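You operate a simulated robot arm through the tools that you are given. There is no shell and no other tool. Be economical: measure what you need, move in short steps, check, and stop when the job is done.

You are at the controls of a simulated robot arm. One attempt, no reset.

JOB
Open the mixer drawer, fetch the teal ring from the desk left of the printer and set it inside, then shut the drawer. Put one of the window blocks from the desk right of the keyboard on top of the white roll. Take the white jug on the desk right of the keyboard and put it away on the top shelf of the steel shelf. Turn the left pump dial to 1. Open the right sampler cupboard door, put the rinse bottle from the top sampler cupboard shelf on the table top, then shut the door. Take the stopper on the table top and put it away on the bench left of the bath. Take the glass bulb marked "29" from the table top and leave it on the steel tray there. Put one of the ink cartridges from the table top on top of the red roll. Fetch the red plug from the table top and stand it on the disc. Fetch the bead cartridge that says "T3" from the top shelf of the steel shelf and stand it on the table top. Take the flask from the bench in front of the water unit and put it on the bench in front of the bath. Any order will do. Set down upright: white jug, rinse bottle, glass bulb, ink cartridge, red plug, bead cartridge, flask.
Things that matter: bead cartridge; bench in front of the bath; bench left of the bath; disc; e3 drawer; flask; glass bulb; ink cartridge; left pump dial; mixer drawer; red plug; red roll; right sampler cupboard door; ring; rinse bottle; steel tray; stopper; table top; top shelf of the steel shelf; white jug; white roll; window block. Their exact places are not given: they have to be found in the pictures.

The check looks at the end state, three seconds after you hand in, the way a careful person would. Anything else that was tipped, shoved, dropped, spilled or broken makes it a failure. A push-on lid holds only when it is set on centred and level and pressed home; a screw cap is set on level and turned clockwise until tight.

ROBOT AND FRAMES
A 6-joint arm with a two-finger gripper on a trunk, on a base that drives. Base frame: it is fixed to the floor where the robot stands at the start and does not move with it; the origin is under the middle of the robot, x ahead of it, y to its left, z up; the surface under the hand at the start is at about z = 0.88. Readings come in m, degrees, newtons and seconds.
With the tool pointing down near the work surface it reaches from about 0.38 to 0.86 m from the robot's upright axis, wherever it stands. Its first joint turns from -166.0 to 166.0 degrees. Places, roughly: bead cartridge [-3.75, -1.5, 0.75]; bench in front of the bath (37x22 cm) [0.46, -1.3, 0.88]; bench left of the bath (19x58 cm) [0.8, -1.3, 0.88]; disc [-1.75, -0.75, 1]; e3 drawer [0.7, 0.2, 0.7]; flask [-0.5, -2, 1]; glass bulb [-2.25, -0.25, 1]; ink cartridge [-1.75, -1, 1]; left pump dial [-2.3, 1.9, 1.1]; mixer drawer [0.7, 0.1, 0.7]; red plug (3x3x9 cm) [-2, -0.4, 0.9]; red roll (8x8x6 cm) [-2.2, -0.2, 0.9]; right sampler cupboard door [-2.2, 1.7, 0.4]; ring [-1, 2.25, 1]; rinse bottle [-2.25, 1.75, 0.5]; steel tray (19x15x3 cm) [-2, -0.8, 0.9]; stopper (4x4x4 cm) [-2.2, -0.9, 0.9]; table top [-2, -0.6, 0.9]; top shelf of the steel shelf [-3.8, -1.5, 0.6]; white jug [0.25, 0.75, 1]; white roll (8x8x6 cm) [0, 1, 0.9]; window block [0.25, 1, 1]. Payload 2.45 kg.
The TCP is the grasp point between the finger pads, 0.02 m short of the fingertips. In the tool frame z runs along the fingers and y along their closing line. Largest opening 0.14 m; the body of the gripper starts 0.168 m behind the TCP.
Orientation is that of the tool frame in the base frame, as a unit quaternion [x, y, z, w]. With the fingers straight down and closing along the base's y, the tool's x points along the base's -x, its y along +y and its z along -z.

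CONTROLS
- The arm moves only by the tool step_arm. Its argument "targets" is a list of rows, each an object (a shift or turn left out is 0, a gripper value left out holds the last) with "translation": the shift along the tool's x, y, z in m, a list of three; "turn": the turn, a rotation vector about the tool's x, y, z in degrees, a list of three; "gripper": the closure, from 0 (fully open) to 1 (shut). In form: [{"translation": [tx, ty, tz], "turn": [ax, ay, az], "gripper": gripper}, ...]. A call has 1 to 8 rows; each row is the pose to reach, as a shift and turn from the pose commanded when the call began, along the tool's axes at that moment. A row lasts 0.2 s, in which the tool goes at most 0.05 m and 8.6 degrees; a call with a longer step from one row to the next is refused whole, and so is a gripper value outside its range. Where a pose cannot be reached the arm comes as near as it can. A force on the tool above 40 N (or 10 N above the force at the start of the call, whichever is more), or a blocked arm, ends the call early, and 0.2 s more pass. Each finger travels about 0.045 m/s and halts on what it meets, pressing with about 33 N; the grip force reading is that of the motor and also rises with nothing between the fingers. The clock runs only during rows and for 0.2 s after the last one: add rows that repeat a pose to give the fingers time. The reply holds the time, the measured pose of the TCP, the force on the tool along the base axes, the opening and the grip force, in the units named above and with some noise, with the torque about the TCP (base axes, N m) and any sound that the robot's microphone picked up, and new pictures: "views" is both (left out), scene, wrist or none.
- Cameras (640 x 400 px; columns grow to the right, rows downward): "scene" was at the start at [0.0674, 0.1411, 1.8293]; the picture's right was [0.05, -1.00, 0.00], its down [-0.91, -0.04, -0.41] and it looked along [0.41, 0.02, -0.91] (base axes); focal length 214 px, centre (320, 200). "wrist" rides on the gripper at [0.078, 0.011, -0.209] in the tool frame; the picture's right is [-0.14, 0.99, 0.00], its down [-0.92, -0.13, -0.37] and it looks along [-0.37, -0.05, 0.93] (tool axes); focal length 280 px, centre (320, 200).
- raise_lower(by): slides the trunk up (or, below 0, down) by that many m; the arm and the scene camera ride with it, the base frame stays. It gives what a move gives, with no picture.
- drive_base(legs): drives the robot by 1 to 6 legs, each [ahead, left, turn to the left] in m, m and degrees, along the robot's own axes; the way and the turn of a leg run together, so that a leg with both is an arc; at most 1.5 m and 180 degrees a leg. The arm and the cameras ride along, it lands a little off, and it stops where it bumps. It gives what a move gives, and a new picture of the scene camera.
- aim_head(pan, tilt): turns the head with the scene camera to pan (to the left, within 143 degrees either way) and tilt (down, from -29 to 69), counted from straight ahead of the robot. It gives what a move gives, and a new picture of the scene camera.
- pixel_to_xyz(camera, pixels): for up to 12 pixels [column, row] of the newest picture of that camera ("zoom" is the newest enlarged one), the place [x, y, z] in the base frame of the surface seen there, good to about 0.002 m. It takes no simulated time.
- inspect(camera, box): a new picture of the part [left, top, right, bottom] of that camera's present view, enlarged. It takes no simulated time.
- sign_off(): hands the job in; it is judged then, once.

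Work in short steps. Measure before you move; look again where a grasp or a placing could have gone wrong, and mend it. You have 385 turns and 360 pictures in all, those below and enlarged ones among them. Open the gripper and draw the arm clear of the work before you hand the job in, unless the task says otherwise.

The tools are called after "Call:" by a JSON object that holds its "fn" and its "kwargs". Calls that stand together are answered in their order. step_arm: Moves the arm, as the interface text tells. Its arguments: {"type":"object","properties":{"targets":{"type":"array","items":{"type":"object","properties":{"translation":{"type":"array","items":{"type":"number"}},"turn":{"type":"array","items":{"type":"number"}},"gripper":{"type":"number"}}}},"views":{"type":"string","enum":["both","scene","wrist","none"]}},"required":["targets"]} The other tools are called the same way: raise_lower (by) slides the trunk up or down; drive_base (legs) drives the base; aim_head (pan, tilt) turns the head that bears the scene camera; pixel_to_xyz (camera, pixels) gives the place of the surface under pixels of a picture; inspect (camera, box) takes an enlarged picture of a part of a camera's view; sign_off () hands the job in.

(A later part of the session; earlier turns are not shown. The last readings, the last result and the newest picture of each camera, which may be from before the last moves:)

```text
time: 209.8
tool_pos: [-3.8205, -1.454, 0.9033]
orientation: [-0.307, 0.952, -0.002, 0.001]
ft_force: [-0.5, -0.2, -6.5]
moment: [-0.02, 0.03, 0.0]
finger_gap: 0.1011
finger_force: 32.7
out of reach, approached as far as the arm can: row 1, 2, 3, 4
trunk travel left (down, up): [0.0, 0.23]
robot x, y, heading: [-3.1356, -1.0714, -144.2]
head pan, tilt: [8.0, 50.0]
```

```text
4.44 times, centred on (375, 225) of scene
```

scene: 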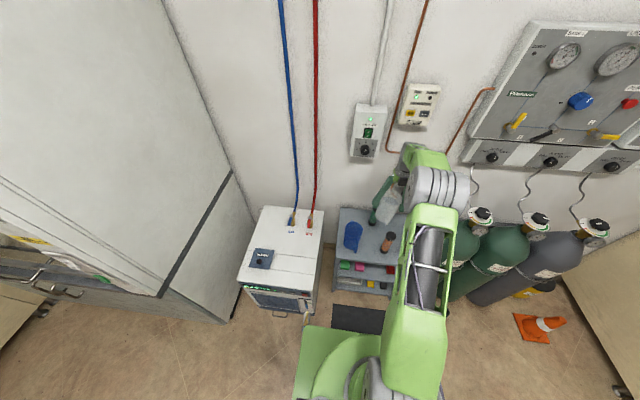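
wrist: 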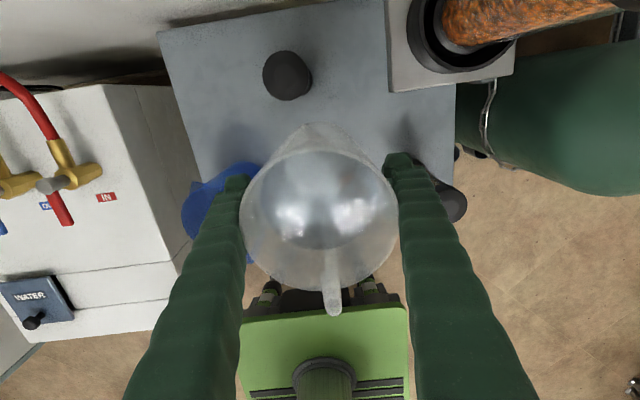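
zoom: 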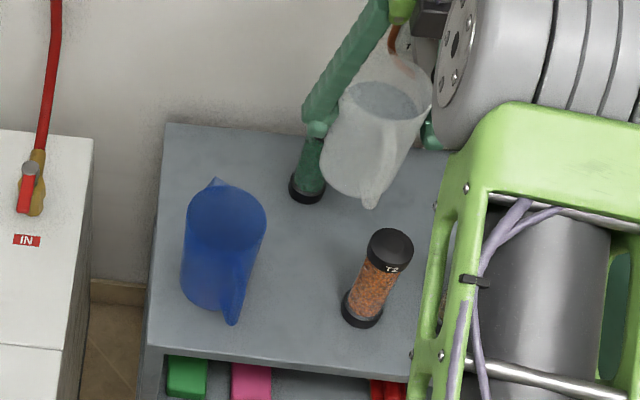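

The spot held by the wrist limit is l≈1.09, which leaves the handle close to T2. I shift the base 2 cm left to centre it better.

Call:
{"fn": "drive_base", "kwargs": {"legs": [[0, 0.02, 0]]}}

Call:
{"fn": "inspect", "kwargs": {"camera": "scene", "box": [320, 180, 430, 270]}}

```text
time: 210.7
tool_pos: [-3.8061, -1.4687, 0.9054]
orientation: [-0.308, 0.951, -0.001, 0.001]
ft_force: [0.4, 0.4, -6.9]
moment: [-0.01, 0.05, -0.01]
finger_gap: 0.1011
finger_force: 33.2
trunk travel left (down, up): [0.0, 0.23]
robot x, y, heading: [-3.1158, -1.0851, -144.3]
head pan, tilt: [8.0, 50.0]
```

scene: 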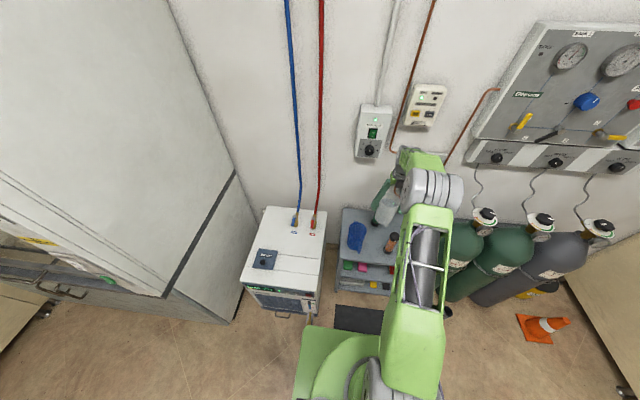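

```text
4.44 times, centred on (375, 225) of scene
```

zoom: 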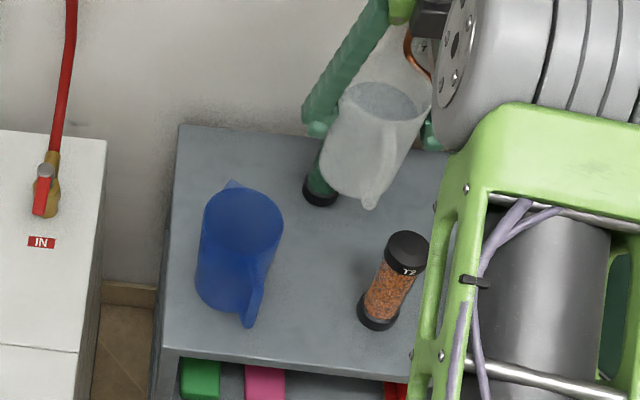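

At l=1.069, n=-3.937, as intended. I descend to just above the neighbours' tops and check.

Call:
{"fn": "step_arm", "kwargs": {"targets": [{"translation": [0, 0, 0.04]}, {"translation": [0, 0, 0.08]}, {"translation": [0, 0, 0.12]}], "views": "wrist"}}

Call:
{"fn": "inspect", "kwargs": {"camera": "scene", "box": [320, 180, 430, 270]}}

```text
time: 211.5
tool_pos: [-3.8086, -1.4701, 0.7835]
orientation: [-0.308, 0.951, -0.002, 0.0]
ft_force: [-0.3, -0.5, -5.3]
moment: [-0.03, 0.01, 0.02]
finger_gap: 0.101
finger_force: 32.7
trunk travel left (down, up): [0.0, 0.23]
robot x, y, heading: [-3.117, -1.0852, -144.3]
head pan, tilt: [8.0, 50.0]
```

wrist: 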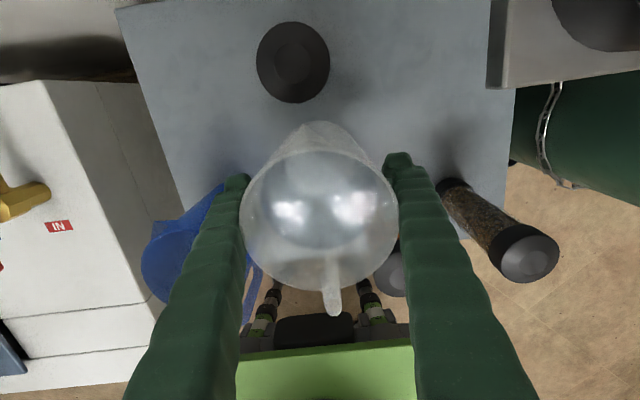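

```text
4.44 times, centred on (375, 225) of scene
```

zoom: 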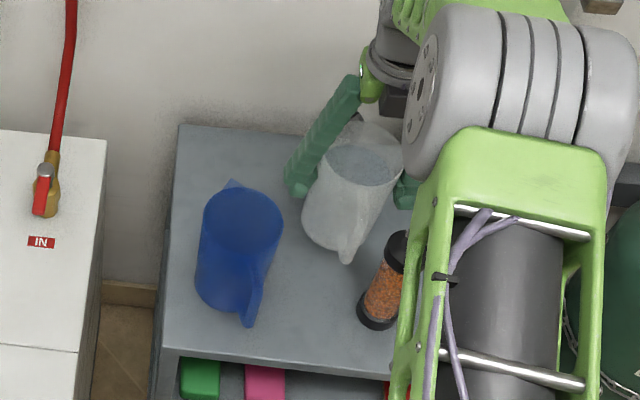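

Clear on all sides. I lower the rest with small final steps until contact.

Call:
{"fn": "step_arm", "kwargs": {"targets": [{"translation": [0, 0, 0.03]}, {"translation": [0, 0, 0.055]}, {"translation": [0, 0, 0.064]}, {"translation": [0, 0, 0.067]}, {"translation": [0, 0, 0.069]}, {"translation": [0, 0, 0.071]}], "views": "none"}}

```text
time: 212.9
tool_pos: [-3.8054, -1.4705, 0.7163]
orientation: [-0.307, 0.952, -0.002, -0.001]
ft_force: [3.9, 1.8, 13.4]
moment: [0.72, -0.65, -0.09]
finger_gap: 0.1012
finger_force: 33.0
trunk travel left (down, up): [0.0, 0.23]
robot x, y, heading: [-3.1153, -1.0821, -144.2]
head pan, tilt: [8.0, 50.0]
```

Contact made. I open just slightly, then rise straight up.

Call:
{"fn": "step_arm", "kwargs": {"targets": [{"translation": [0, 0, -0.001], "gripper": 0.22}, {"translation": [0, 0, -0.001], "gripper": 0.17}, {"translation": [0, 0, -0.001], "gripper": 0.17}, {"translation": [0, 0, -0.04], "gripper": 0.17}, {"translation": [0, 0, -0.085], "gripper": 0.17}, {"translation": [0, 0, -0.13], "gripper": 0.17}, {"translation": [0, 0, -0.17], "gripper": 0.17}, {"translation": [0, 0, -0.21], "gripper": 0.17}], "views": "wrist"}}

Call:
{"fn": "inspect", "kwargs": {"camera": "scene", "box": [320, 180, 430, 270]}}

```text
time: 214.7
tool_pos: [-3.8066, -1.4684, 0.9213]
orientation: [-0.307, 0.952, 0.0, 0.0]
ft_force: [-0.4, -0.6, 0.0]
moment: [-0.02, 0.03, 0.03]
finger_gap: 0.116
finger_force: 0.1
trunk travel left (down, up): [0.0, 0.23]
robot x, y, heading: [-3.1175, -1.0847, -144.4]
head pan, tilt: [8.0, 50.0]
```

wrist: 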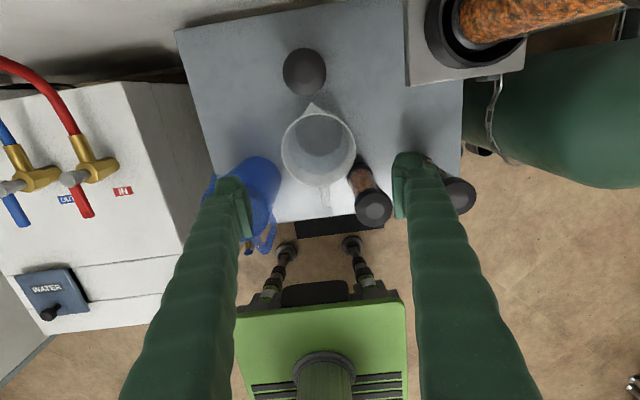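

```text
4.44 times, centred on (375, 225) of scene
```

zoom: 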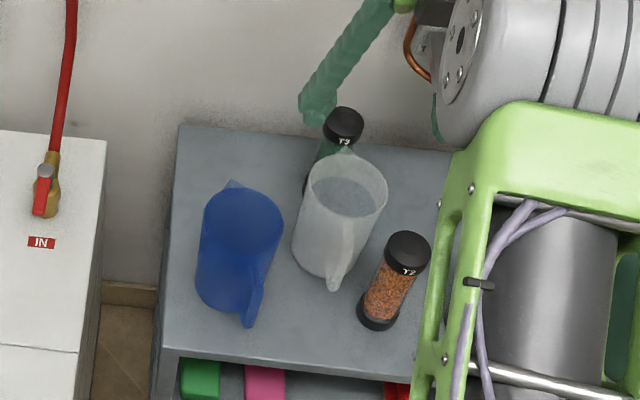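

The jug stands well. T3 is right behind it, so I rotate the gripper 180° (camera to my side, away from the wall) while backing up a little.

Call:
{"fn": "step_arm", "kwargs": {"targets": [{"translation": [-0.03, 0, -0.03], "turn": [0, 0, -8.5], "gripper": 0.4}, {"translation": [-0.06, 0, -0.06], "turn": [0, 0, -17]}, {"translation": [-0.09, 0, -0.08], "turn": [0, 0, -25.5]}, {"translation": [-0.12, 0, -0.1], "turn": [0, 0, -34]}, {"translation": [-0.12, 0, -0.1], "turn": [0, 0, -42.5]}, {"translation": [-0.12, 0, -0.1], "turn": [0, 0, -51]}, {"translation": [-0.12, 0, -0.1], "turn": [0, 0, -59.5]}, {"translation": [-0.12, 0, -0.1], "turn": [0, 0, -68]}], "views": "none"}}

Call:
{"fn": "step_arm", "kwargs": {"targets": [{"turn": [0, 0, -8.5]}, {"turn": [0, 0, -17]}, {"turn": [0, 0, -25.5]}, {"turn": [0, 0, -34]}, {"turn": [0, 0, -42.5]}, {"turn": [0, 0, -51]}, {"turn": [0, 0, -59.5]}, {"turn": [0, 0, -68]}], "views": "none"}}

Call:
{"fn": "step_arm", "kwargs": {"targets": [{"turn": [0, 0, -8.5]}, {"turn": [0, 0, -17]}, {"turn": [0, 0, -25.5]}, {"turn": [0, 0, -34]}, {"turn": [0, 0, -42]}], "views": "wrist"}}

Call:
{"fn": "inspect", "kwargs": {"camera": "scene", "box": [320, 160, 430, 250]}}

```text
time: 216.5
tool_pos: [-3.7106, -1.3984, 1.023]
orientation: [0.788, -0.616, 0.002, 0.0]
ft_force: [0.3, -0.5, 0.2]
moment: [-0.01, -0.02, -0.02]
finger_gap: 0.0841
finger_force: 0.1
trunk travel left (down, up): [0.0, 0.23]
robot x, y, heading: [-3.1175, -1.0878, -144.4]
head pan, tilt: [8.0, 50.0]
```

```text
time: 218.3
tool_pos: [-3.7112, -1.3997, 1.0236]
orientation: [0.998, -0.07, 0.002, 0.001]
ft_force: [0.1, -0.5, 0.2]
moment: [0.0, -0.01, -0.03]
finger_gap: 0.0841
finger_force: 0.1
trunk travel left (down, up): [0.0, 0.23]
robot x, y, heading: [-3.1172, -1.0867, -144.1]
head pan, tilt: [8.0, 50.0]
```

```text
time: 219.5
tool_pos: [-3.7101, -1.3992, 1.0233]
orientation: [0.956, 0.292, 0.0, 0.001]
ft_force: [0.4, 0.1, -0.5]
moment: [-0.02, 0.01, 0.0]
finger_gap: 0.0841
finger_force: 0.1
trunk travel left (down, up): [0.0, 0.23]
robot x, y, heading: [-3.1181, -1.0861, -144.4]
head pan, tilt: [8.0, 50.0]
```

wrist: 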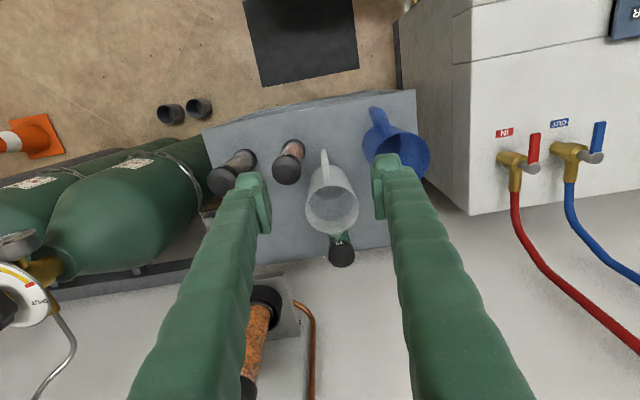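

```text
4.44 times, centred on (375, 205) of scene
```

zoom: 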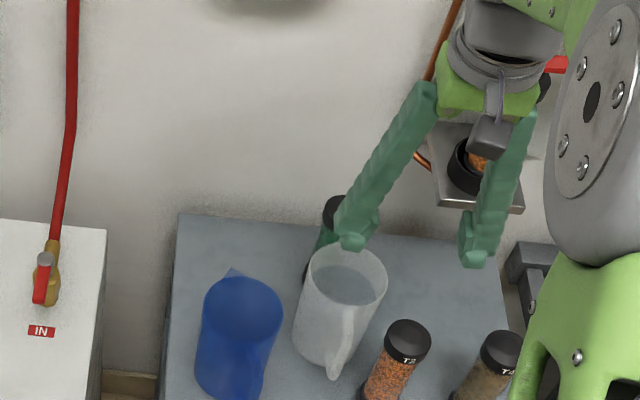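

Now camera is on my side. I locate T3's cap at wrist (341,252).

Call:
{"fn": "pixel_to_xyz", "kwargs": {"camera": "wrist", "pixels": [[341, 254], [330, 250], [353, 250], [341, 264], [341, 245], [333, 210], [308, 215], [358, 215], [250, 305], [345, 290]]}}

```text
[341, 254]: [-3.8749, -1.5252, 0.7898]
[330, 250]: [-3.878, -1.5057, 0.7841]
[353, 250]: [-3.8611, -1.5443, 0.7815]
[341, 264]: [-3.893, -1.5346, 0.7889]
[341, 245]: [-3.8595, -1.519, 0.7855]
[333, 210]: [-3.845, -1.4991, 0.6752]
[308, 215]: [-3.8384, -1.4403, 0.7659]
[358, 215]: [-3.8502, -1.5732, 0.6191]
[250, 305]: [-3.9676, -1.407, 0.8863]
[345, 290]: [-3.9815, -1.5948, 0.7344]
```

I check the wall boxes' height and depth above the shelf before reaching in.

Call:
{"fn": "pixel_to_xyz", "kwargs": {"camera": "scene", "pixels": [[370, 158], [372, 130], [425, 120], [400, 100], [390, 170], [407, 150]]}}

```text
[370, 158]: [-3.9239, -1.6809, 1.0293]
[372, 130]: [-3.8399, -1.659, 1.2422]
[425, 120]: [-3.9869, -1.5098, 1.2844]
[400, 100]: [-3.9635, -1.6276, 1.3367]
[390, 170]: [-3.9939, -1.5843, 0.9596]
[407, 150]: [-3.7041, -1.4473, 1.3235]
```

I approach with a 20° forward pitch so the wrist stays back from the wall boxes, to a point above T3.

Call:
{"fn": "step_arm", "kwargs": {"targets": [{"translation": [-0.03, 0, 0], "turn": [0, -7, 0], "gripper": 0.55}, {"translation": [-0.06, 0.004, 0], "turn": [0, -14, 0]}, {"translation": [-0.1, 0.007, 0], "turn": [0, -20, 0]}, {"translation": [-0.145, 0.01, 0], "turn": [0, -20, 0]}, {"translation": [-0.19, 0.013, 0], "turn": [0, -20, 0]}, {"translation": [-0.206, 0.014, 0.03], "turn": [0, -20, 0]}, {"translation": [-0.206, 0.014, 0.07], "turn": [0, -20, 0]}, {"translation": [-0.206, 0.014, 0.1], "turn": [0, -20, 0]}], "views": "wrist"}}

Call:
{"fn": "inspect", "kwargs": {"camera": "scene", "box": [320, 140, 430, 230]}}

```text
time: 221.3
tool_pos: [-3.8731, -1.5251, 0.9224]
orientation: [0.942, 0.286, -0.166, 0.051]
ft_force: [-0.2, -0.5, 0.1]
moment: [0.0, 0.02, 0.01]
finger_gap: 0.0631
finger_force: 0.1
trunk travel left (down, up): [0.0, 0.23]
robot x, y, heading: [-3.1202, -1.0811, -144.2]
head pan, tilt: [8.0, 50.0]
```

wrist: 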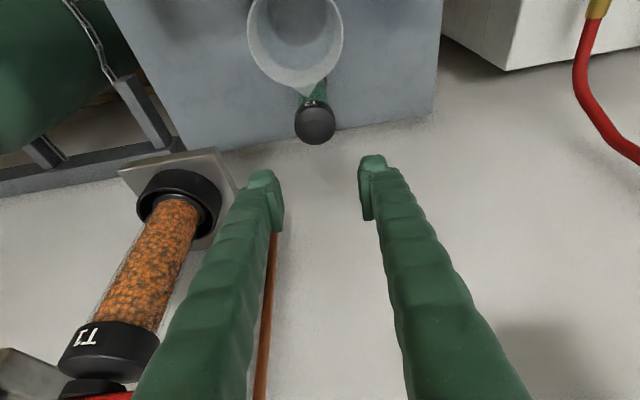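

```text
4.44 times, centred on (375, 185) of scene
```

zoom: 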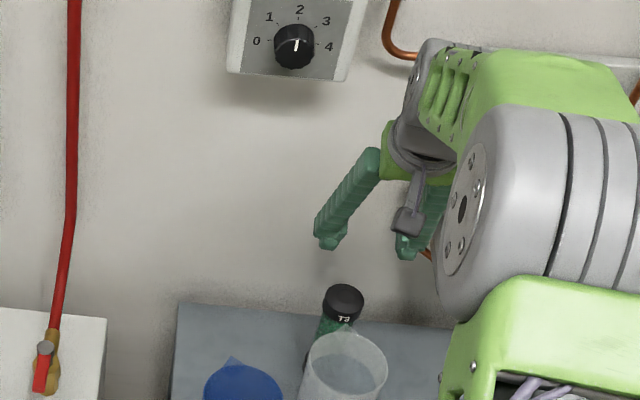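

T3's cap is directly below the fingertips' line. I descend vertically 0.165 m to grip it just under the cap.

Call:
{"fn": "step_arm", "kwargs": {"targets": [{"translation": [0.014, 0, 0.038]}, {"translation": [0.028, 0, 0.076]}, {"translation": [0.041, 0, 0.113]}, {"translation": [0.049, 0, 0.135]}, {"translation": [0.049, 0, 0.135]}], "views": "wrist"}}

Call:
{"fn": "inspect", "kwargs": {"camera": "scene", "box": [320, 160, 430, 250]}}

```text
time: 222.5
tool_pos: [-3.8729, -1.5247, 0.7795]
orientation: [0.943, 0.285, -0.166, 0.051]
ft_force: [-0.7, -0.1, -0.6]
moment: [-0.05, 0.01, -0.01]
finger_gap: 0.0627
finger_force: 0.0
trunk travel left (down, up): [0.0, 0.23]
robot x, y, heading: [-3.1156, -1.0821, -144.2]
head pan, tilt: [8.0, 50.0]
```

wrist: 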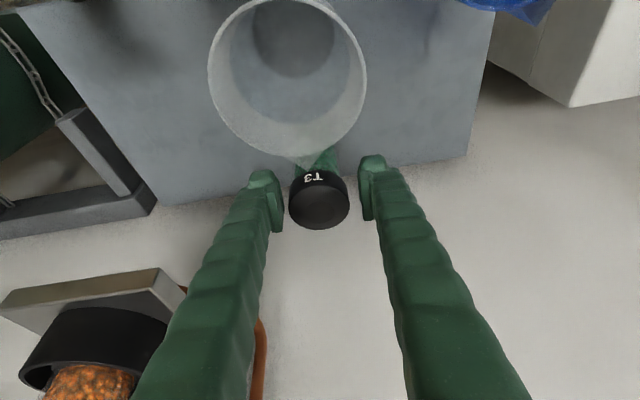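

```text
4.44 times, centred on (375, 205) of scene
```

zoom: 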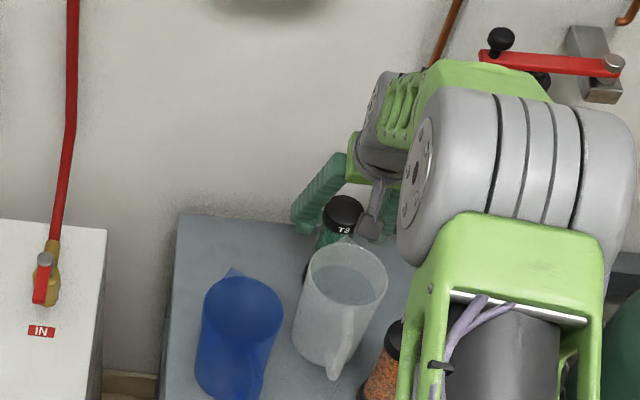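

T3's cap lies between the pads. I lower 2.3 cm more and close.

Call:
{"fn": "step_arm", "kwargs": {"targets": [{"translation": [0.004, 0, 0.011]}, {"translation": [0.008, 0, 0.022]}, {"translation": [0.008, 0, 0.022], "gripper": 1}, {"translation": [0.008, 0, 0.022], "gripper": 1}, {"translation": [0.008, 0, 0.022], "gripper": 1}, {"translation": [0.008, 0, 0.022], "gripper": 1}], "views": "wrist"}}

```text
time: 223.9
tool_pos: [-3.8737, -1.526, 0.7563]
orientation: [0.942, 0.287, -0.164, 0.052]
ft_force: [-0.1, -0.3, 0.2]
moment: [0.03, -0.04, -0.02]
finger_gap: 0.0491
finger_force: 33.2
trunk travel left (down, up): [0.0, 0.23]
robot x, y, heading: [-3.1176, -1.0842, -144.3]
head pan, tilt: [8.0, 50.0]
```

wrist: 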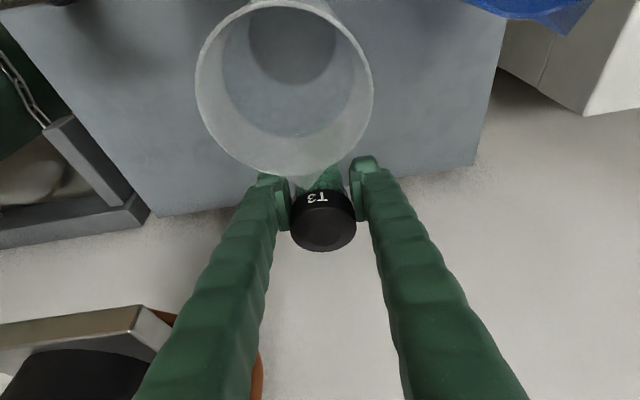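

Gripped (49 mm). I lift straight up, clear of the jug.

Call:
{"fn": "step_arm", "kwargs": {"targets": [{"translation": [-0.007, 0, -0.019]}, {"translation": [-0.017, 0, -0.047]}, {"translation": [-0.031, 0, -0.085]}, {"translation": [-0.045, 0, -0.123]}, {"translation": [-0.059, 0, -0.161]}, {"translation": [-0.073, 0, -0.2]}, {"translation": [-0.087, 0, -0.239]}, {"translation": [-0.1, 0, -0.275]}], "views": "wrist"}}

Call:
{"fn": "inspect", "kwargs": {"camera": "scene", "box": [320, 140, 450, 250]}}

```text
time: 225.7
tool_pos: [-3.8735, -1.526, 1.0481]
orientation: [0.942, 0.287, -0.165, 0.053]
ft_force: [-0.4, -0.6, -2.7]
moment: [0.03, -0.02, 0.03]
finger_gap: 0.0491
finger_force: 32.3
trunk travel left (down, up): [0.0, 0.23]
robot x, y, heading: [-3.1157, -1.0854, -144.4]
head pan, tilt: [8.0, 50.0]
```

wrist: 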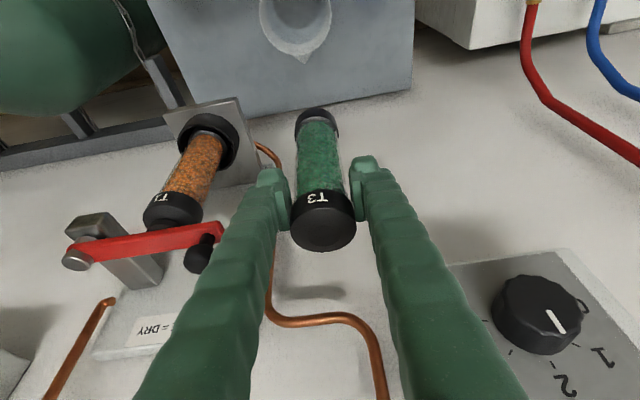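

```text
3.64 times, centred on (385, 195) of scene
```

zoom: 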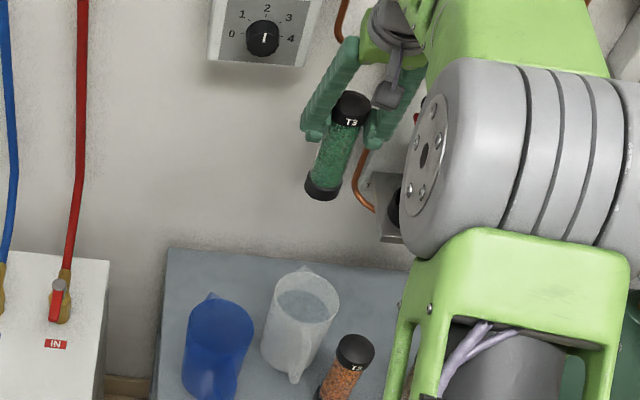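

T3 is in hand, upright. I retract toward the robot, raise the trunk, and back away from the shelf.

Call:
{"fn": "step_arm", "kwargs": {"targets": [{"translation": [0.038, 0, -0.014]}, {"translation": [0.076, 0, -0.028]}, {"translation": [0.114, 0, -0.042]}, {"translation": [0.152, 0, -0.056]}, {"translation": [0.19, 0, -0.07]}, {"translation": [0.228, 0, -0.084]}], "views": "none"}}

Call:
{"fn": "raise_lower", "kwargs": {"by": 0.15}}

Call:
{"fn": "drive_base", "kwargs": {"legs": [[-0.35, 0, 0]]}}

Call:
{"fn": "aim_head", "kwargs": {"pan": 125, "tilt": 40}}

```text
time: 227.1
tool_pos: [-3.6688, -1.3891, 1.0524]
orientation: [0.943, 0.286, -0.165, 0.051]
ft_force: [0.2, 0.0, -2.5]
moment: [0.04, -0.04, 0.03]
finger_gap: 0.0489
finger_force: 33.4
trunk travel left (down, up): [0.0, 0.23]
robot x, y, heading: [-3.1144, -1.0881, -144.3]
head pan, tilt: [8.0, 50.0]
```

```text
time: 228.8
tool_pos: [-3.6698, -1.3908, 1.2022]
orientation: [0.943, 0.285, -0.165, 0.051]
ft_force: [-0.8, -0.3, -3.9]
moment: [0.01, 0.02, 0.01]
finger_gap: 0.0489
finger_force: 33.3
trunk travel left (down, up): [-0.15, 0.08]
robot x, y, heading: [-3.115, -1.0868, -144.1]
head pan, tilt: [8.0, 50.0]
```

```text
time: 231.1
tool_pos: [-3.3827, -1.1802, 1.2027]
orientation: [0.943, 0.285, -0.165, 0.052]
ft_force: [0.5, -0.1, -3.0]
moment: [0.0, 0.03, 0.0]
finger_gap: 0.0489
finger_force: 33.0
trunk travel left (down, up): [-0.15, 0.08]
robot x, y, heading: [-2.827, -0.8751, -144.3]
head pan, tilt: [8.0, 50.0]
```

scene: 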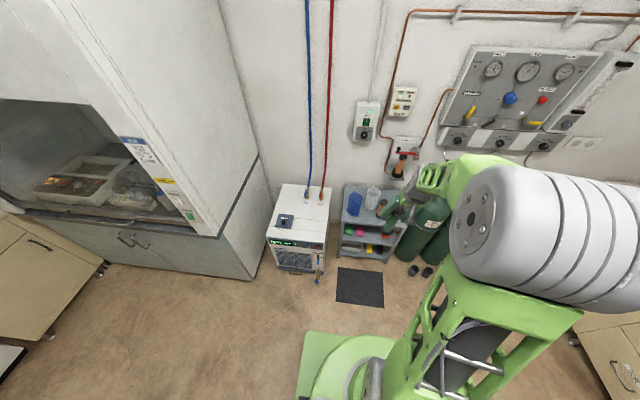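

```text
time: 233.1
tool_pos: [-3.3819, -1.1803, 1.2024]
orientation: [0.943, 0.285, -0.165, 0.052]
ft_force: [0.1, -0.6, -2.1]
moment: [-0.01, -0.03, -0.03]
finger_gap: 0.0486
finger_force: 32.9
trunk travel left (down, up): [-0.15, 0.08]
robot x, y, heading: [-2.8299, -0.8815, -144.2]
head pan, tilt: [125.0, 40.0]
```

scene: 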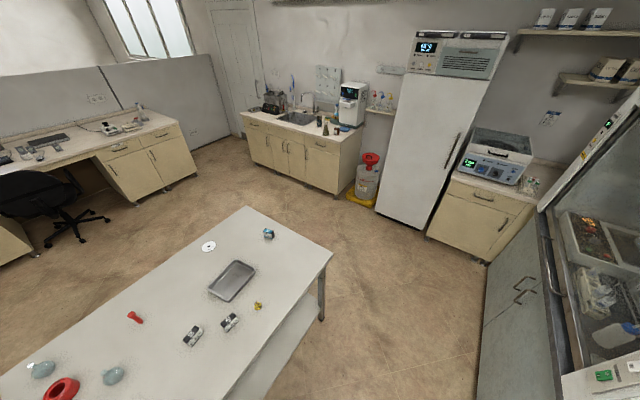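

I measure table corners and objects from this view.

Call:
{"fn": "pixel_to_xyz", "kwargs": {"camera": "scene", "pixels": [[247, 209], [332, 253], [208, 246], [268, 234], [232, 281], [193, 336], [229, 322], [258, 306], [134, 317], [114, 375], [42, 370], [215, 395]]}}

Call:
{"fn": "inspect", "kwargs": {"camera": "scene", "box": [0, 200, 320, 400]}}

```text
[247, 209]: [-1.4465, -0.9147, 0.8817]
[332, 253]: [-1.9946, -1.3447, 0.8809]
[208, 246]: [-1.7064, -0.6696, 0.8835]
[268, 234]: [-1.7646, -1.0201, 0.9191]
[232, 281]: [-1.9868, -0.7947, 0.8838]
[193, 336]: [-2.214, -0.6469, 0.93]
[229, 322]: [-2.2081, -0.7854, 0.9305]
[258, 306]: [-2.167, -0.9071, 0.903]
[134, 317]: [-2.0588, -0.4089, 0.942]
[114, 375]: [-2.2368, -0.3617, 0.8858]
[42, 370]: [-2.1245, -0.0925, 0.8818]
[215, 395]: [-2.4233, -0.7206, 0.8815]
```

```text
2.00 times, centred on (160, 300) of scene
```

zoom: 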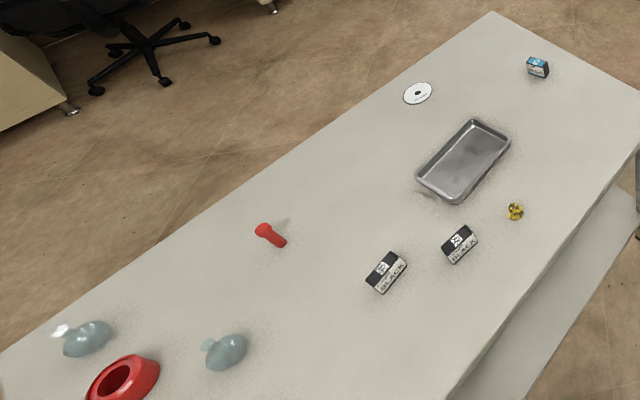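

I have the table map. I'll stand T3 at a free spot near (-2.027, -1.042) on the west side; I turn around to face the table and shift right.

Call:
{"fn": "drive_base", "kwargs": {"legs": [[0, 0, 180], [0, -0.42, 0]]}}

Call:
{"fn": "aim_head", "kwargs": {"pan": 5, "tilt": 55}}

```text
time: 244.5
tool_pos: [-2.0352, -0.9615, 1.2019]
orientation: [-0.258, 0.951, 0.048, 0.166]
ft_force: [0.2, 0.8, -2.9]
moment: [0.02, 0.06, 0.01]
finger_gap: 0.0488
finger_force: 33.1
trunk travel left (down, up): [-0.15, 0.08]
robot x, y, heading: [-2.6044, -1.2309, 32.0]
head pan, tilt: [125.0, 40.0]
```

scene: 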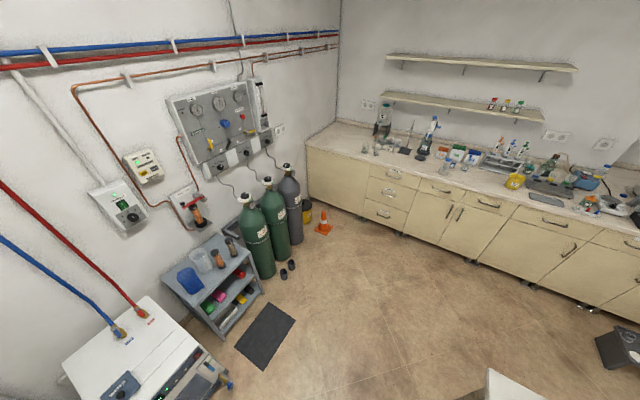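

```text
time: 246.5
tool_pos: [-2.0344, -0.9609, 1.2018]
orientation: [-0.258, 0.95, 0.047, 0.167]
ft_force: [0.4, -0.1, -3.8]
moment: [-0.04, 0.02, -0.01]
finger_gap: 0.0486
finger_force: 33.5
trunk travel left (down, up): [-0.15, 0.08]
robot x, y, heading: [-2.6043, -1.2306, 32.5]
head pan, tilt: [5.0, 55.0]
```

scene: 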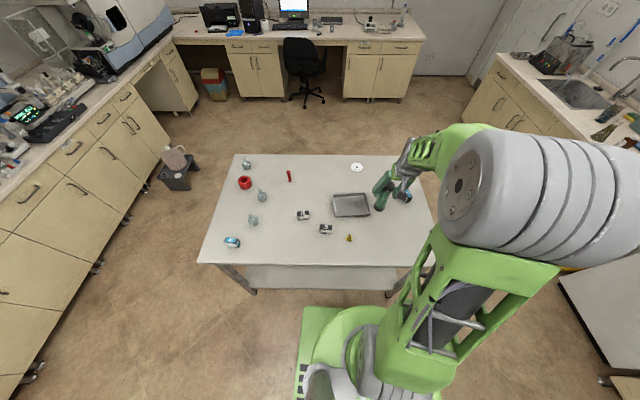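

Excellent overview of the table. I zoom for details.

Call:
{"fn": "inspect", "kwargs": {"camera": "scene", "box": [200, 145, 440, 295]}}

Call:
{"fn": "pixel_to_xyz", "kwargs": {"camera": "zoom", "pixels": [[480, 280], [395, 252], [332, 225], [272, 185], [86, 263], [140, 205], [165, 135], [122, 105], [125, 45], [238, 85], [415, 60], [400, 165]]}}

```text
2.67 times, centred on (320, 220) of scene
```

zoom: 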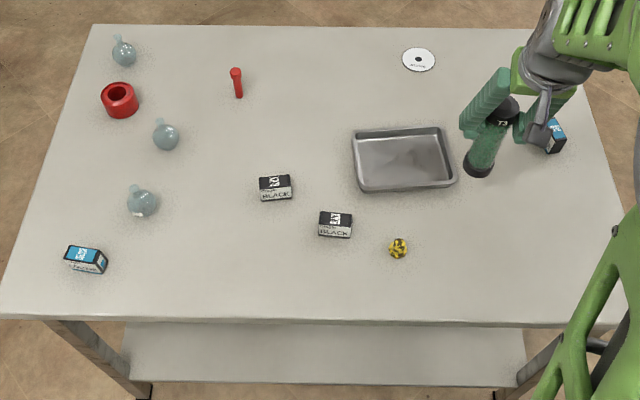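

```text
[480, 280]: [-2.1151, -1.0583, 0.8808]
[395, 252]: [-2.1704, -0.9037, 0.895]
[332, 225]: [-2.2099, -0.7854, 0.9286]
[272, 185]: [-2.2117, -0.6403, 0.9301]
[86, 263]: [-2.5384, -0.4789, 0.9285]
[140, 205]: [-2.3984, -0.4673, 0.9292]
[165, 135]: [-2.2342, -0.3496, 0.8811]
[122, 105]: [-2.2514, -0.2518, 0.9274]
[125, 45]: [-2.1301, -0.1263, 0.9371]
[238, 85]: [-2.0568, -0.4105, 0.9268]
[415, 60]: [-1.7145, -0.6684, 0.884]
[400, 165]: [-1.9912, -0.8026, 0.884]
```

I carry T3 to (-2.03, -1.06) and lower it to just above the table.

Call:
{"fn": "step_arm", "kwargs": {"targets": [{"translation": [0.0145, -0.029, -0.0054]}, {"translation": [0.029, -0.058, -0.0107]}, {"translation": [0.0434, -0.0876, -0.0161]}, {"translation": [0.0588, -0.0876, 0.0262]}, {"translation": [0.0741, -0.0876, 0.0684]}, {"translation": [0.0895, -0.0876, 0.1107]}, {"translation": [0.1035, -0.0876, 0.149]}, {"translation": [0.1035, -0.0876, 0.149]}], "views": "scene"}}

Call:
{"fn": "inspect", "kwargs": {"camera": "scene", "box": [350, 180, 450, 260]}}

```text
time: 248.3
tool_pos: [-2.0298, -1.061, 1.0287]
orientation: [-0.256, 0.951, 0.047, 0.167]
ft_force: [0.4, 0.5, -2.6]
moment: [-0.01, 0.04, -0.03]
finger_gap: 0.0485
finger_force: 33.6
trunk travel left (down, up): [-0.15, 0.08]
robot x, y, heading: [-2.6063, -1.2339, 32.2]
head pan, tilt: [5.0, 55.0]
```

scene: 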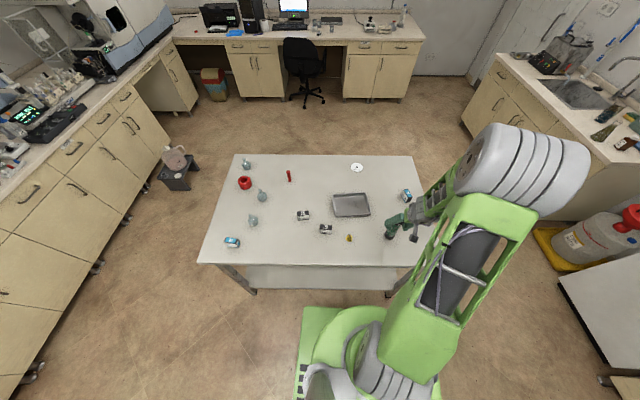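

```text
5.00 times, centred on (400, 220) of scene
```

zoom: 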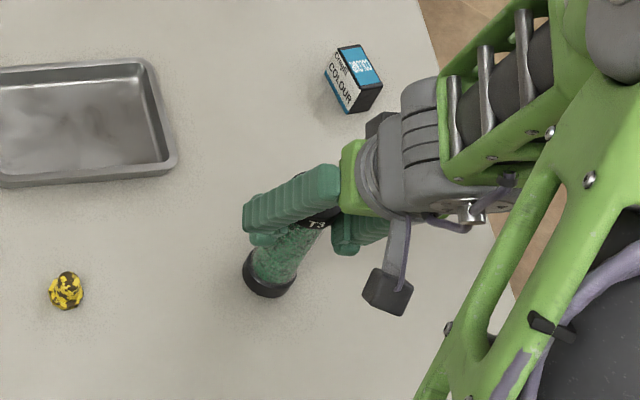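

Spot is free. I lower the last 12 mm in small steps.

Call:
{"fn": "step_arm", "kwargs": {"targets": [{"translation": [0.002, 0, 0.006]}, {"translation": [0.0034, 0, 0.0094]}, {"translation": [0.004, 0, 0.0113]}, {"translation": [0.0046, 0, 0.0128]}], "views": "none"}}

```text
time: 249.3
tool_pos: [-2.0313, -1.0607, 1.0164]
orientation: [-0.257, 0.95, 0.048, 0.169]
ft_force: [-5.0, -1.0, 21.7]
moment: [-0.24, -0.09, -0.05]
finger_gap: 0.0484
finger_force: 32.8
trunk travel left (down, up): [-0.15, 0.08]
robot x, y, heading: [-2.6066, -1.2353, 32.2]
head pan, tilt: [5.0, 55.0]
```

Contact. I open and rise vertically.

Call:
{"fn": "step_arm", "kwargs": {"targets": [{"translation": [-0.0003, 0, -0.001], "gripper": 0.5}, {"translation": [-0.0003, 0, -0.001], "gripper": 0.5}, {"translation": [-0.0003, 0, -0.001], "gripper": 0.5}, {"translation": [-0.013, 0, -0.038]}, {"translation": [-0.027, 0, -0.075]}, {"translation": [-0.041, 0, -0.113]}, {"translation": [-0.055, 0, -0.15]}, {"translation": [-0.068, 0, -0.188]}], "views": "wrist"}}

```text
time: 251.1
tool_pos: [-2.0336, -1.061, 1.2152]
orientation: [-0.257, 0.951, 0.047, 0.166]
ft_force: [0.5, 0.1, 1.2]
moment: [0.01, -0.03, -0.01]
finger_gap: 0.0701
finger_force: 0.1
trunk travel left (down, up): [-0.15, 0.08]
robot x, y, heading: [-2.6069, -1.2321, 32.2]
head pan, tilt: [5.0, 55.0]
```

wrist: 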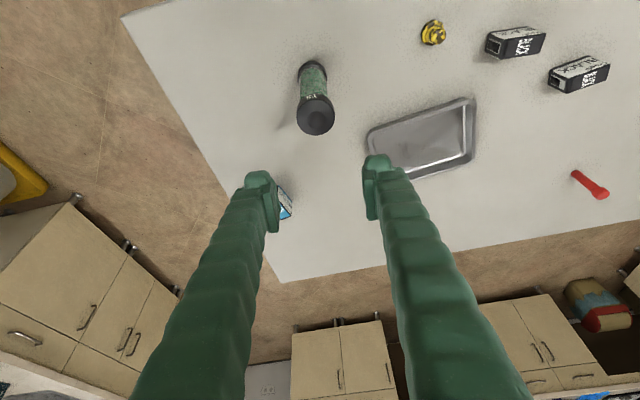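

T3 stands upright. Next is the ink cartridge: the colour one at the table's near-left (same kind as listed) is close to the red roll. I level the tool and drive left.

Call:
{"fn": "step_arm", "kwargs": {"targets": [{"translation": [0.03, 0, 0], "turn": [0, 7, 0]}, {"translation": [0.06, 0, 0], "turn": [0, 14, 0]}, {"translation": [0.06, 0, 0], "turn": [0, 19.5, 0]}], "views": "none"}}

Call:
{"fn": "drive_base", "kwargs": {"legs": [[0, 0, 4], [0.06, 0.57, 0]]}}

Call:
{"fn": "aim_head", "kwargs": {"pan": 5, "tilt": 62}}

Call:
{"fn": "inspect", "kwargs": {"camera": "scene", "box": [220, 120, 420, 260]}}

```text
time: 251.9
tool_pos: [-2.0791, -1.0891, 1.1913]
orientation: [-0.262, 0.965, 0.003, 0.003]
ft_force: [0.1, 0.4, -0.3]
moment: [-0.03, 0.02, 0.01]
finger_gap: 0.0701
finger_force: 0.0
trunk travel left (down, up): [-0.15, 0.08]
robot x, y, heading: [-2.6044, -1.2281, 32.3]
head pan, tilt: [5.0, 55.0]
```

```text
time: 257.8
tool_pos: [-2.3786, -0.5587, 1.1913]
orientation: [-0.297, 0.955, 0.003, 0.003]
ft_force: [-0.5, 0.2, -0.4]
moment: [0.0, -0.02, -0.02]
finger_gap: 0.0699
finger_force: 0.0
trunk travel left (down, up): [-0.15, 0.08]
robot x, y, heading: [-2.8918, -0.743, 36.5]
head pan, tilt: [5.0, 55.0]
```

scene: 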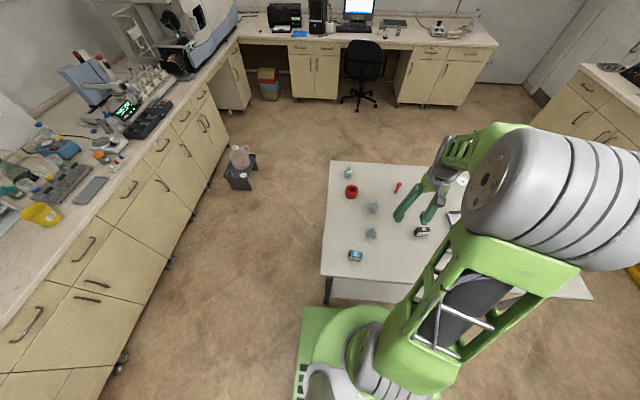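

```text
time: 258.5
tool_pos: [-2.378, -0.5597, 1.1929]
orientation: [-0.297, 0.955, 0.003, 0.003]
ft_force: [0.0, -0.1, 0.7]
moment: [0.0, -0.01, 0.0]
finger_gap: 0.0703
finger_force: 0.1
trunk travel left (down, up): [-0.15, 0.08]
robot x, y, heading: [-2.8963, -0.7425, 36.7]
head pan, tilt: [5.0, 62.0]
```

scene: 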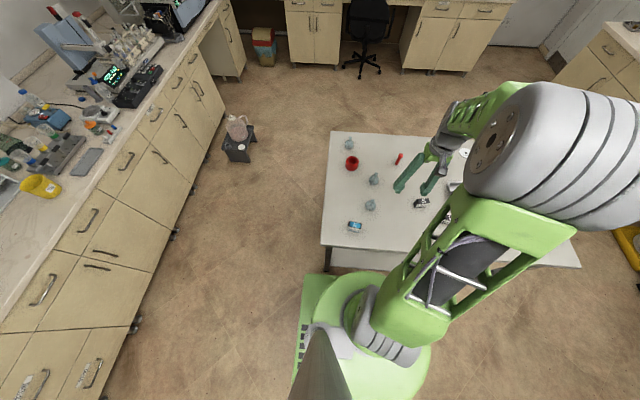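

```text
2.86 times, centred on (320, 190) of scene
```

zoom: 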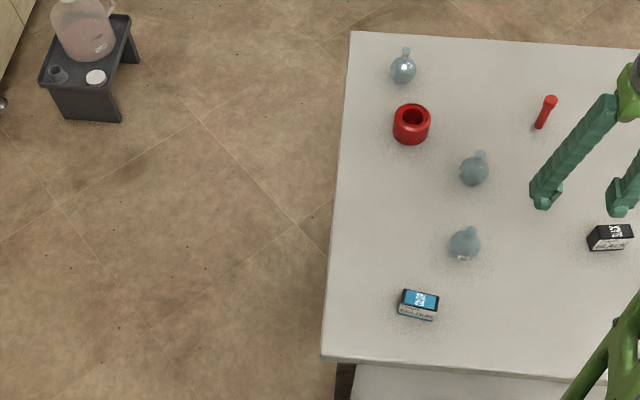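

In position. I measure the ink and roll, and zoom for the bulbs' numbers.

Call:
{"fn": "pixel_to_xyz", "kwargs": {"camera": "zoom", "pixels": [[418, 300], [403, 290], [438, 295], [402, 315], [433, 320], [411, 108], [411, 132], [395, 122], [429, 124], [411, 118]]}}

Call:
{"fn": "inspect", "kwargs": {"camera": "scene", "box": [335, 130, 395, 220]}}

```text
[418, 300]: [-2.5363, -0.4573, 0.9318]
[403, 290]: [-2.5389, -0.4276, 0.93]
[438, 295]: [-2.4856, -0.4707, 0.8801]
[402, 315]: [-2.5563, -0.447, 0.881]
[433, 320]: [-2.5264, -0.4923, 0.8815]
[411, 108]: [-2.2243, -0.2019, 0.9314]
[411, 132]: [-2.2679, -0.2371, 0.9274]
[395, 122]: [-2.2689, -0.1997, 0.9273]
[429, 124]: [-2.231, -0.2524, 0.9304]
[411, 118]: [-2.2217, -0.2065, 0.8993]
```

```text
4.44 times, centred on (365, 175) of scene
```

zoom: 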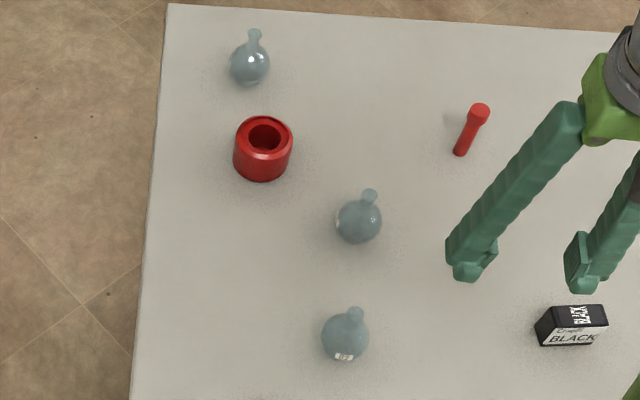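

I move above the colour cartridge for a wrist view.

Call:
{"fn": "step_arm", "kwargs": {"targets": [{"translation": [0.015, 0.04, 0]}, {"translation": [0.03, 0.08, 0.02]}, {"translation": [0.045, 0.12, 0.05]}, {"translation": [0.06, 0.155, 0.08]}, {"translation": [0.0686, 0.1686, 0.11]}, {"translation": [0.0686, 0.1686, 0.11]}], "views": "wrist"}}

Call:
{"fn": "inspect", "kwargs": {"camera": "wrist", "box": [240, 80, 400, 180]}}

Call:
{"fn": "inspect", "kwargs": {"camera": "scene", "box": [340, 135, 384, 215]}}

```text
refused: row 3 steps farther than a row can; nothing moved
```

```text
4.00 times, centred on (320, 130) of wrist
```

zoom: 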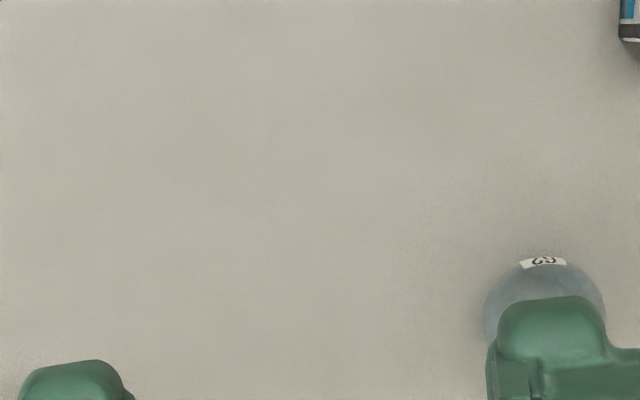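

```text
5.00 times, centred on (362, 175) of scene
```

zoom: 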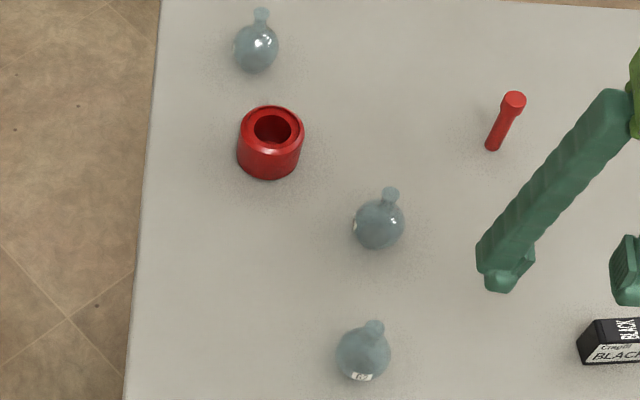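

Step too long again; I redo it with smaller rows.

Call:
{"fn": "step_arm", "kwargs": {"targets": [{"translation": [0.014, 0.034, 0]}, {"translation": [0.028, 0.068, 0.015]}, {"translation": [0.042, 0.1, 0.035]}, {"translation": [0.056, 0.134, 0.06]}, {"translation": [0.0686, 0.1686, 0.085]}, {"translation": [0.0686, 0.1686, 0.11]}], "views": "wrist"}}

Call:
{"fn": "inspect", "kwargs": {"camera": "wrist", "box": [240, 80, 400, 180]}}

```text
time: 259.9
tool_pos: [-2.5306, -0.4588, 1.0816]
orientation: [-0.297, 0.955, 0.003, 0.002]
ft_force: [0.2, 0.1, 0.2]
moment: [-0.01, 0.03, 0.0]
finger_gap: 0.0702
finger_force: 0.1
trunk travel left (down, up): [-0.15, 0.08]
robot x, y, heading: [-2.8945, -0.7407, 36.5]
head pan, tilt: [5.0, 62.0]
```

wrist: 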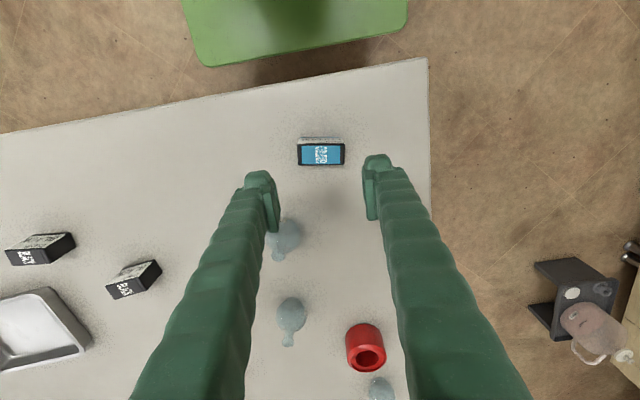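

```text
4.00 times, centred on (320, 130) of wrist
```

zoom: 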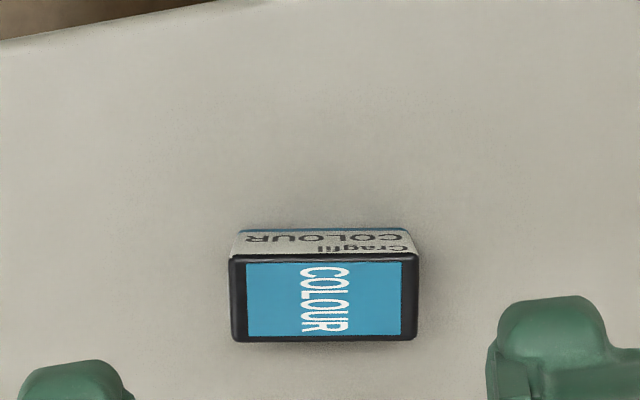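

Call:
{"fn": "pixel_to_xyz", "kwargs": {"camera": "zoom", "pixels": [[236, 262], [412, 260], [236, 335], [412, 335], [324, 300], [330, 240]]}}

```text
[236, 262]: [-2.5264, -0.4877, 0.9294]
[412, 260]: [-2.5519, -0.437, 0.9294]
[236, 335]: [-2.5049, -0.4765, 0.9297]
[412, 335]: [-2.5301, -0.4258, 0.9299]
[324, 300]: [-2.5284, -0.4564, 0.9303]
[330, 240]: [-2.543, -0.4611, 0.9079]
```

Cartridge centre is (-2.528, -0.457), 6 × 2.6 × 5 cm, turned 8° from the tool. I rotate, widen to 85 mm, descend and grip.

Call:
{"fn": "step_arm", "kwargs": {"targets": [{"translation": [-0.003, 0, 0], "turn": [0, 0, 7.8], "gripper": 0.38}, {"translation": [-0.003, 0, 0.03], "turn": [0, 0, 7.8]}, {"translation": [-0.003, 0, 0.07], "turn": [0, 0, 7.8]}, {"translation": [-0.003, 0, 0.11], "turn": [0, 0, 7.8]}, {"translation": [-0.003, 0, 0.145], "turn": [0, 0, 7.8]}, {"translation": [-0.003, 0, 0.16], "turn": [0, 0, 7.8]}, {"translation": [-0.003, 0, 0.16], "turn": [0, 0, 7.8]}], "views": "wrist"}}

```text
time: 261.5
tool_pos: [-2.5276, -0.4572, 0.923]
orientation: [-0.232, 0.973, 0.003, 0.002]
ft_force: [0.0, -0.2, -0.1]
moment: [0.02, -0.04, 0.02]
finger_gap: 0.087
finger_force: 0.1
trunk travel left (down, up): [-0.15, 0.08]
robot x, y, heading: [-2.8899, -0.7397, 36.7]
head pan, tilt: [5.0, 62.0]
```

wrist: 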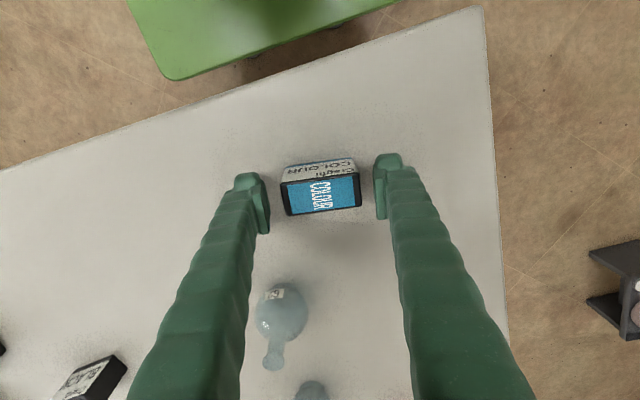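

Call:
{"fn": "step_arm", "kwargs": {"targets": [{"gripper": 1}, {"gripper": 1}, {"gripper": 1}, {"gripper": 1}, {"translation": [0, 0, -0.04]}, {"translation": [0, 0, -0.085]}, {"translation": [0, 0, -0.13]}, {"translation": [0, 0, -0.16]}], "views": "wrist"}}

Call:
{"fn": "inspect", "kwargs": {"camera": "scene", "box": [340, 150, 370, 175]}}

Call:
{"fn": "pixel_to_xyz", "kwargs": {"camera": "zoom", "pixels": [[200, 140], [260, 110], [320, 140], [260, 180], [220, 120], [300, 120], [220, 170], [300, 170], [260, 145]]}}

```text
time: 263.3
tool_pos: [-2.5295, -0.4561, 1.0846]
orientation: [-0.231, 0.973, 0.004, 0.003]
ft_force: [0.6, -0.1, -0.4]
moment: [0.03, -0.06, 0.02]
finger_gap: 0.0609
finger_force: 32.8
trunk travel left (down, up): [-0.15, 0.08]
robot x, y, heading: [-2.8947, -0.7412, 36.4]
head pan, tilt: [5.0, 62.0]
```

wrist: 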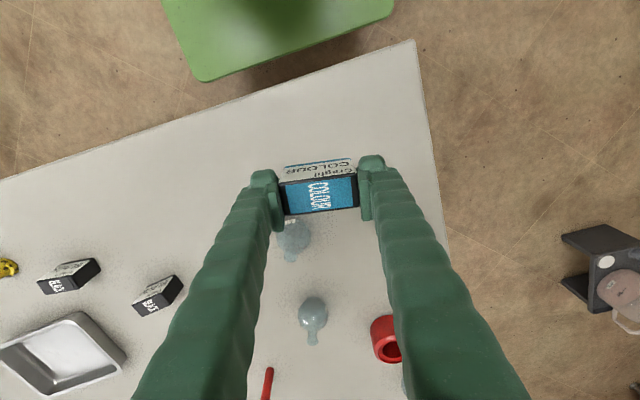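

```text
16.00 times, centred on (355, 162) of scene
```

zoom: 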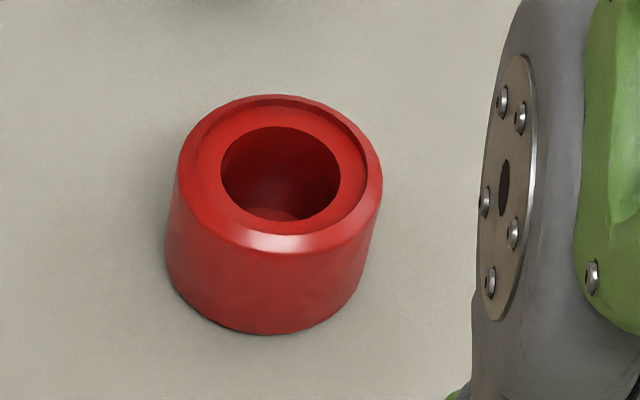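

```text
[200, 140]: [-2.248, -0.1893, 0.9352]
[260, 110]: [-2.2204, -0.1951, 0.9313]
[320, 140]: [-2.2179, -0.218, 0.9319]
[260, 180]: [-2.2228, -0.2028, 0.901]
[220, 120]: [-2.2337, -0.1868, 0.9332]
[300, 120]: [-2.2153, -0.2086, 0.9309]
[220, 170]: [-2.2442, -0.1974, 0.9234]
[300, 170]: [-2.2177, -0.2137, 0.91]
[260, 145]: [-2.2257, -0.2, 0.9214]
```

I measure lip points around the roll's rim for its centre.

Call:
{"fn": "pixel_to_xyz", "kwargs": {"camera": "zoom", "pixels": [[190, 165], [372, 180], [278, 101], [278, 240], [215, 115], [345, 125], [210, 215], [345, 230], [212, 180], [350, 180], [280, 116], [280, 228]]}}

```text
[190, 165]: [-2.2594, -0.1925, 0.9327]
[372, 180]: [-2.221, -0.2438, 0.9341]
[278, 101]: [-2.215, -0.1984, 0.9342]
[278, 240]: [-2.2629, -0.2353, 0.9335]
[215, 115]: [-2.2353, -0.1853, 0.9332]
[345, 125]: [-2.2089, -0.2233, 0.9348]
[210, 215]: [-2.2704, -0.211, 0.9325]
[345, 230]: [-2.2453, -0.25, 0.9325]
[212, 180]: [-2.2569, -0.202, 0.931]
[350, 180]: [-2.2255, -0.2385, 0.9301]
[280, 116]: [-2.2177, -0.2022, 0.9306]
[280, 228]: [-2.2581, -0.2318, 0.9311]
```

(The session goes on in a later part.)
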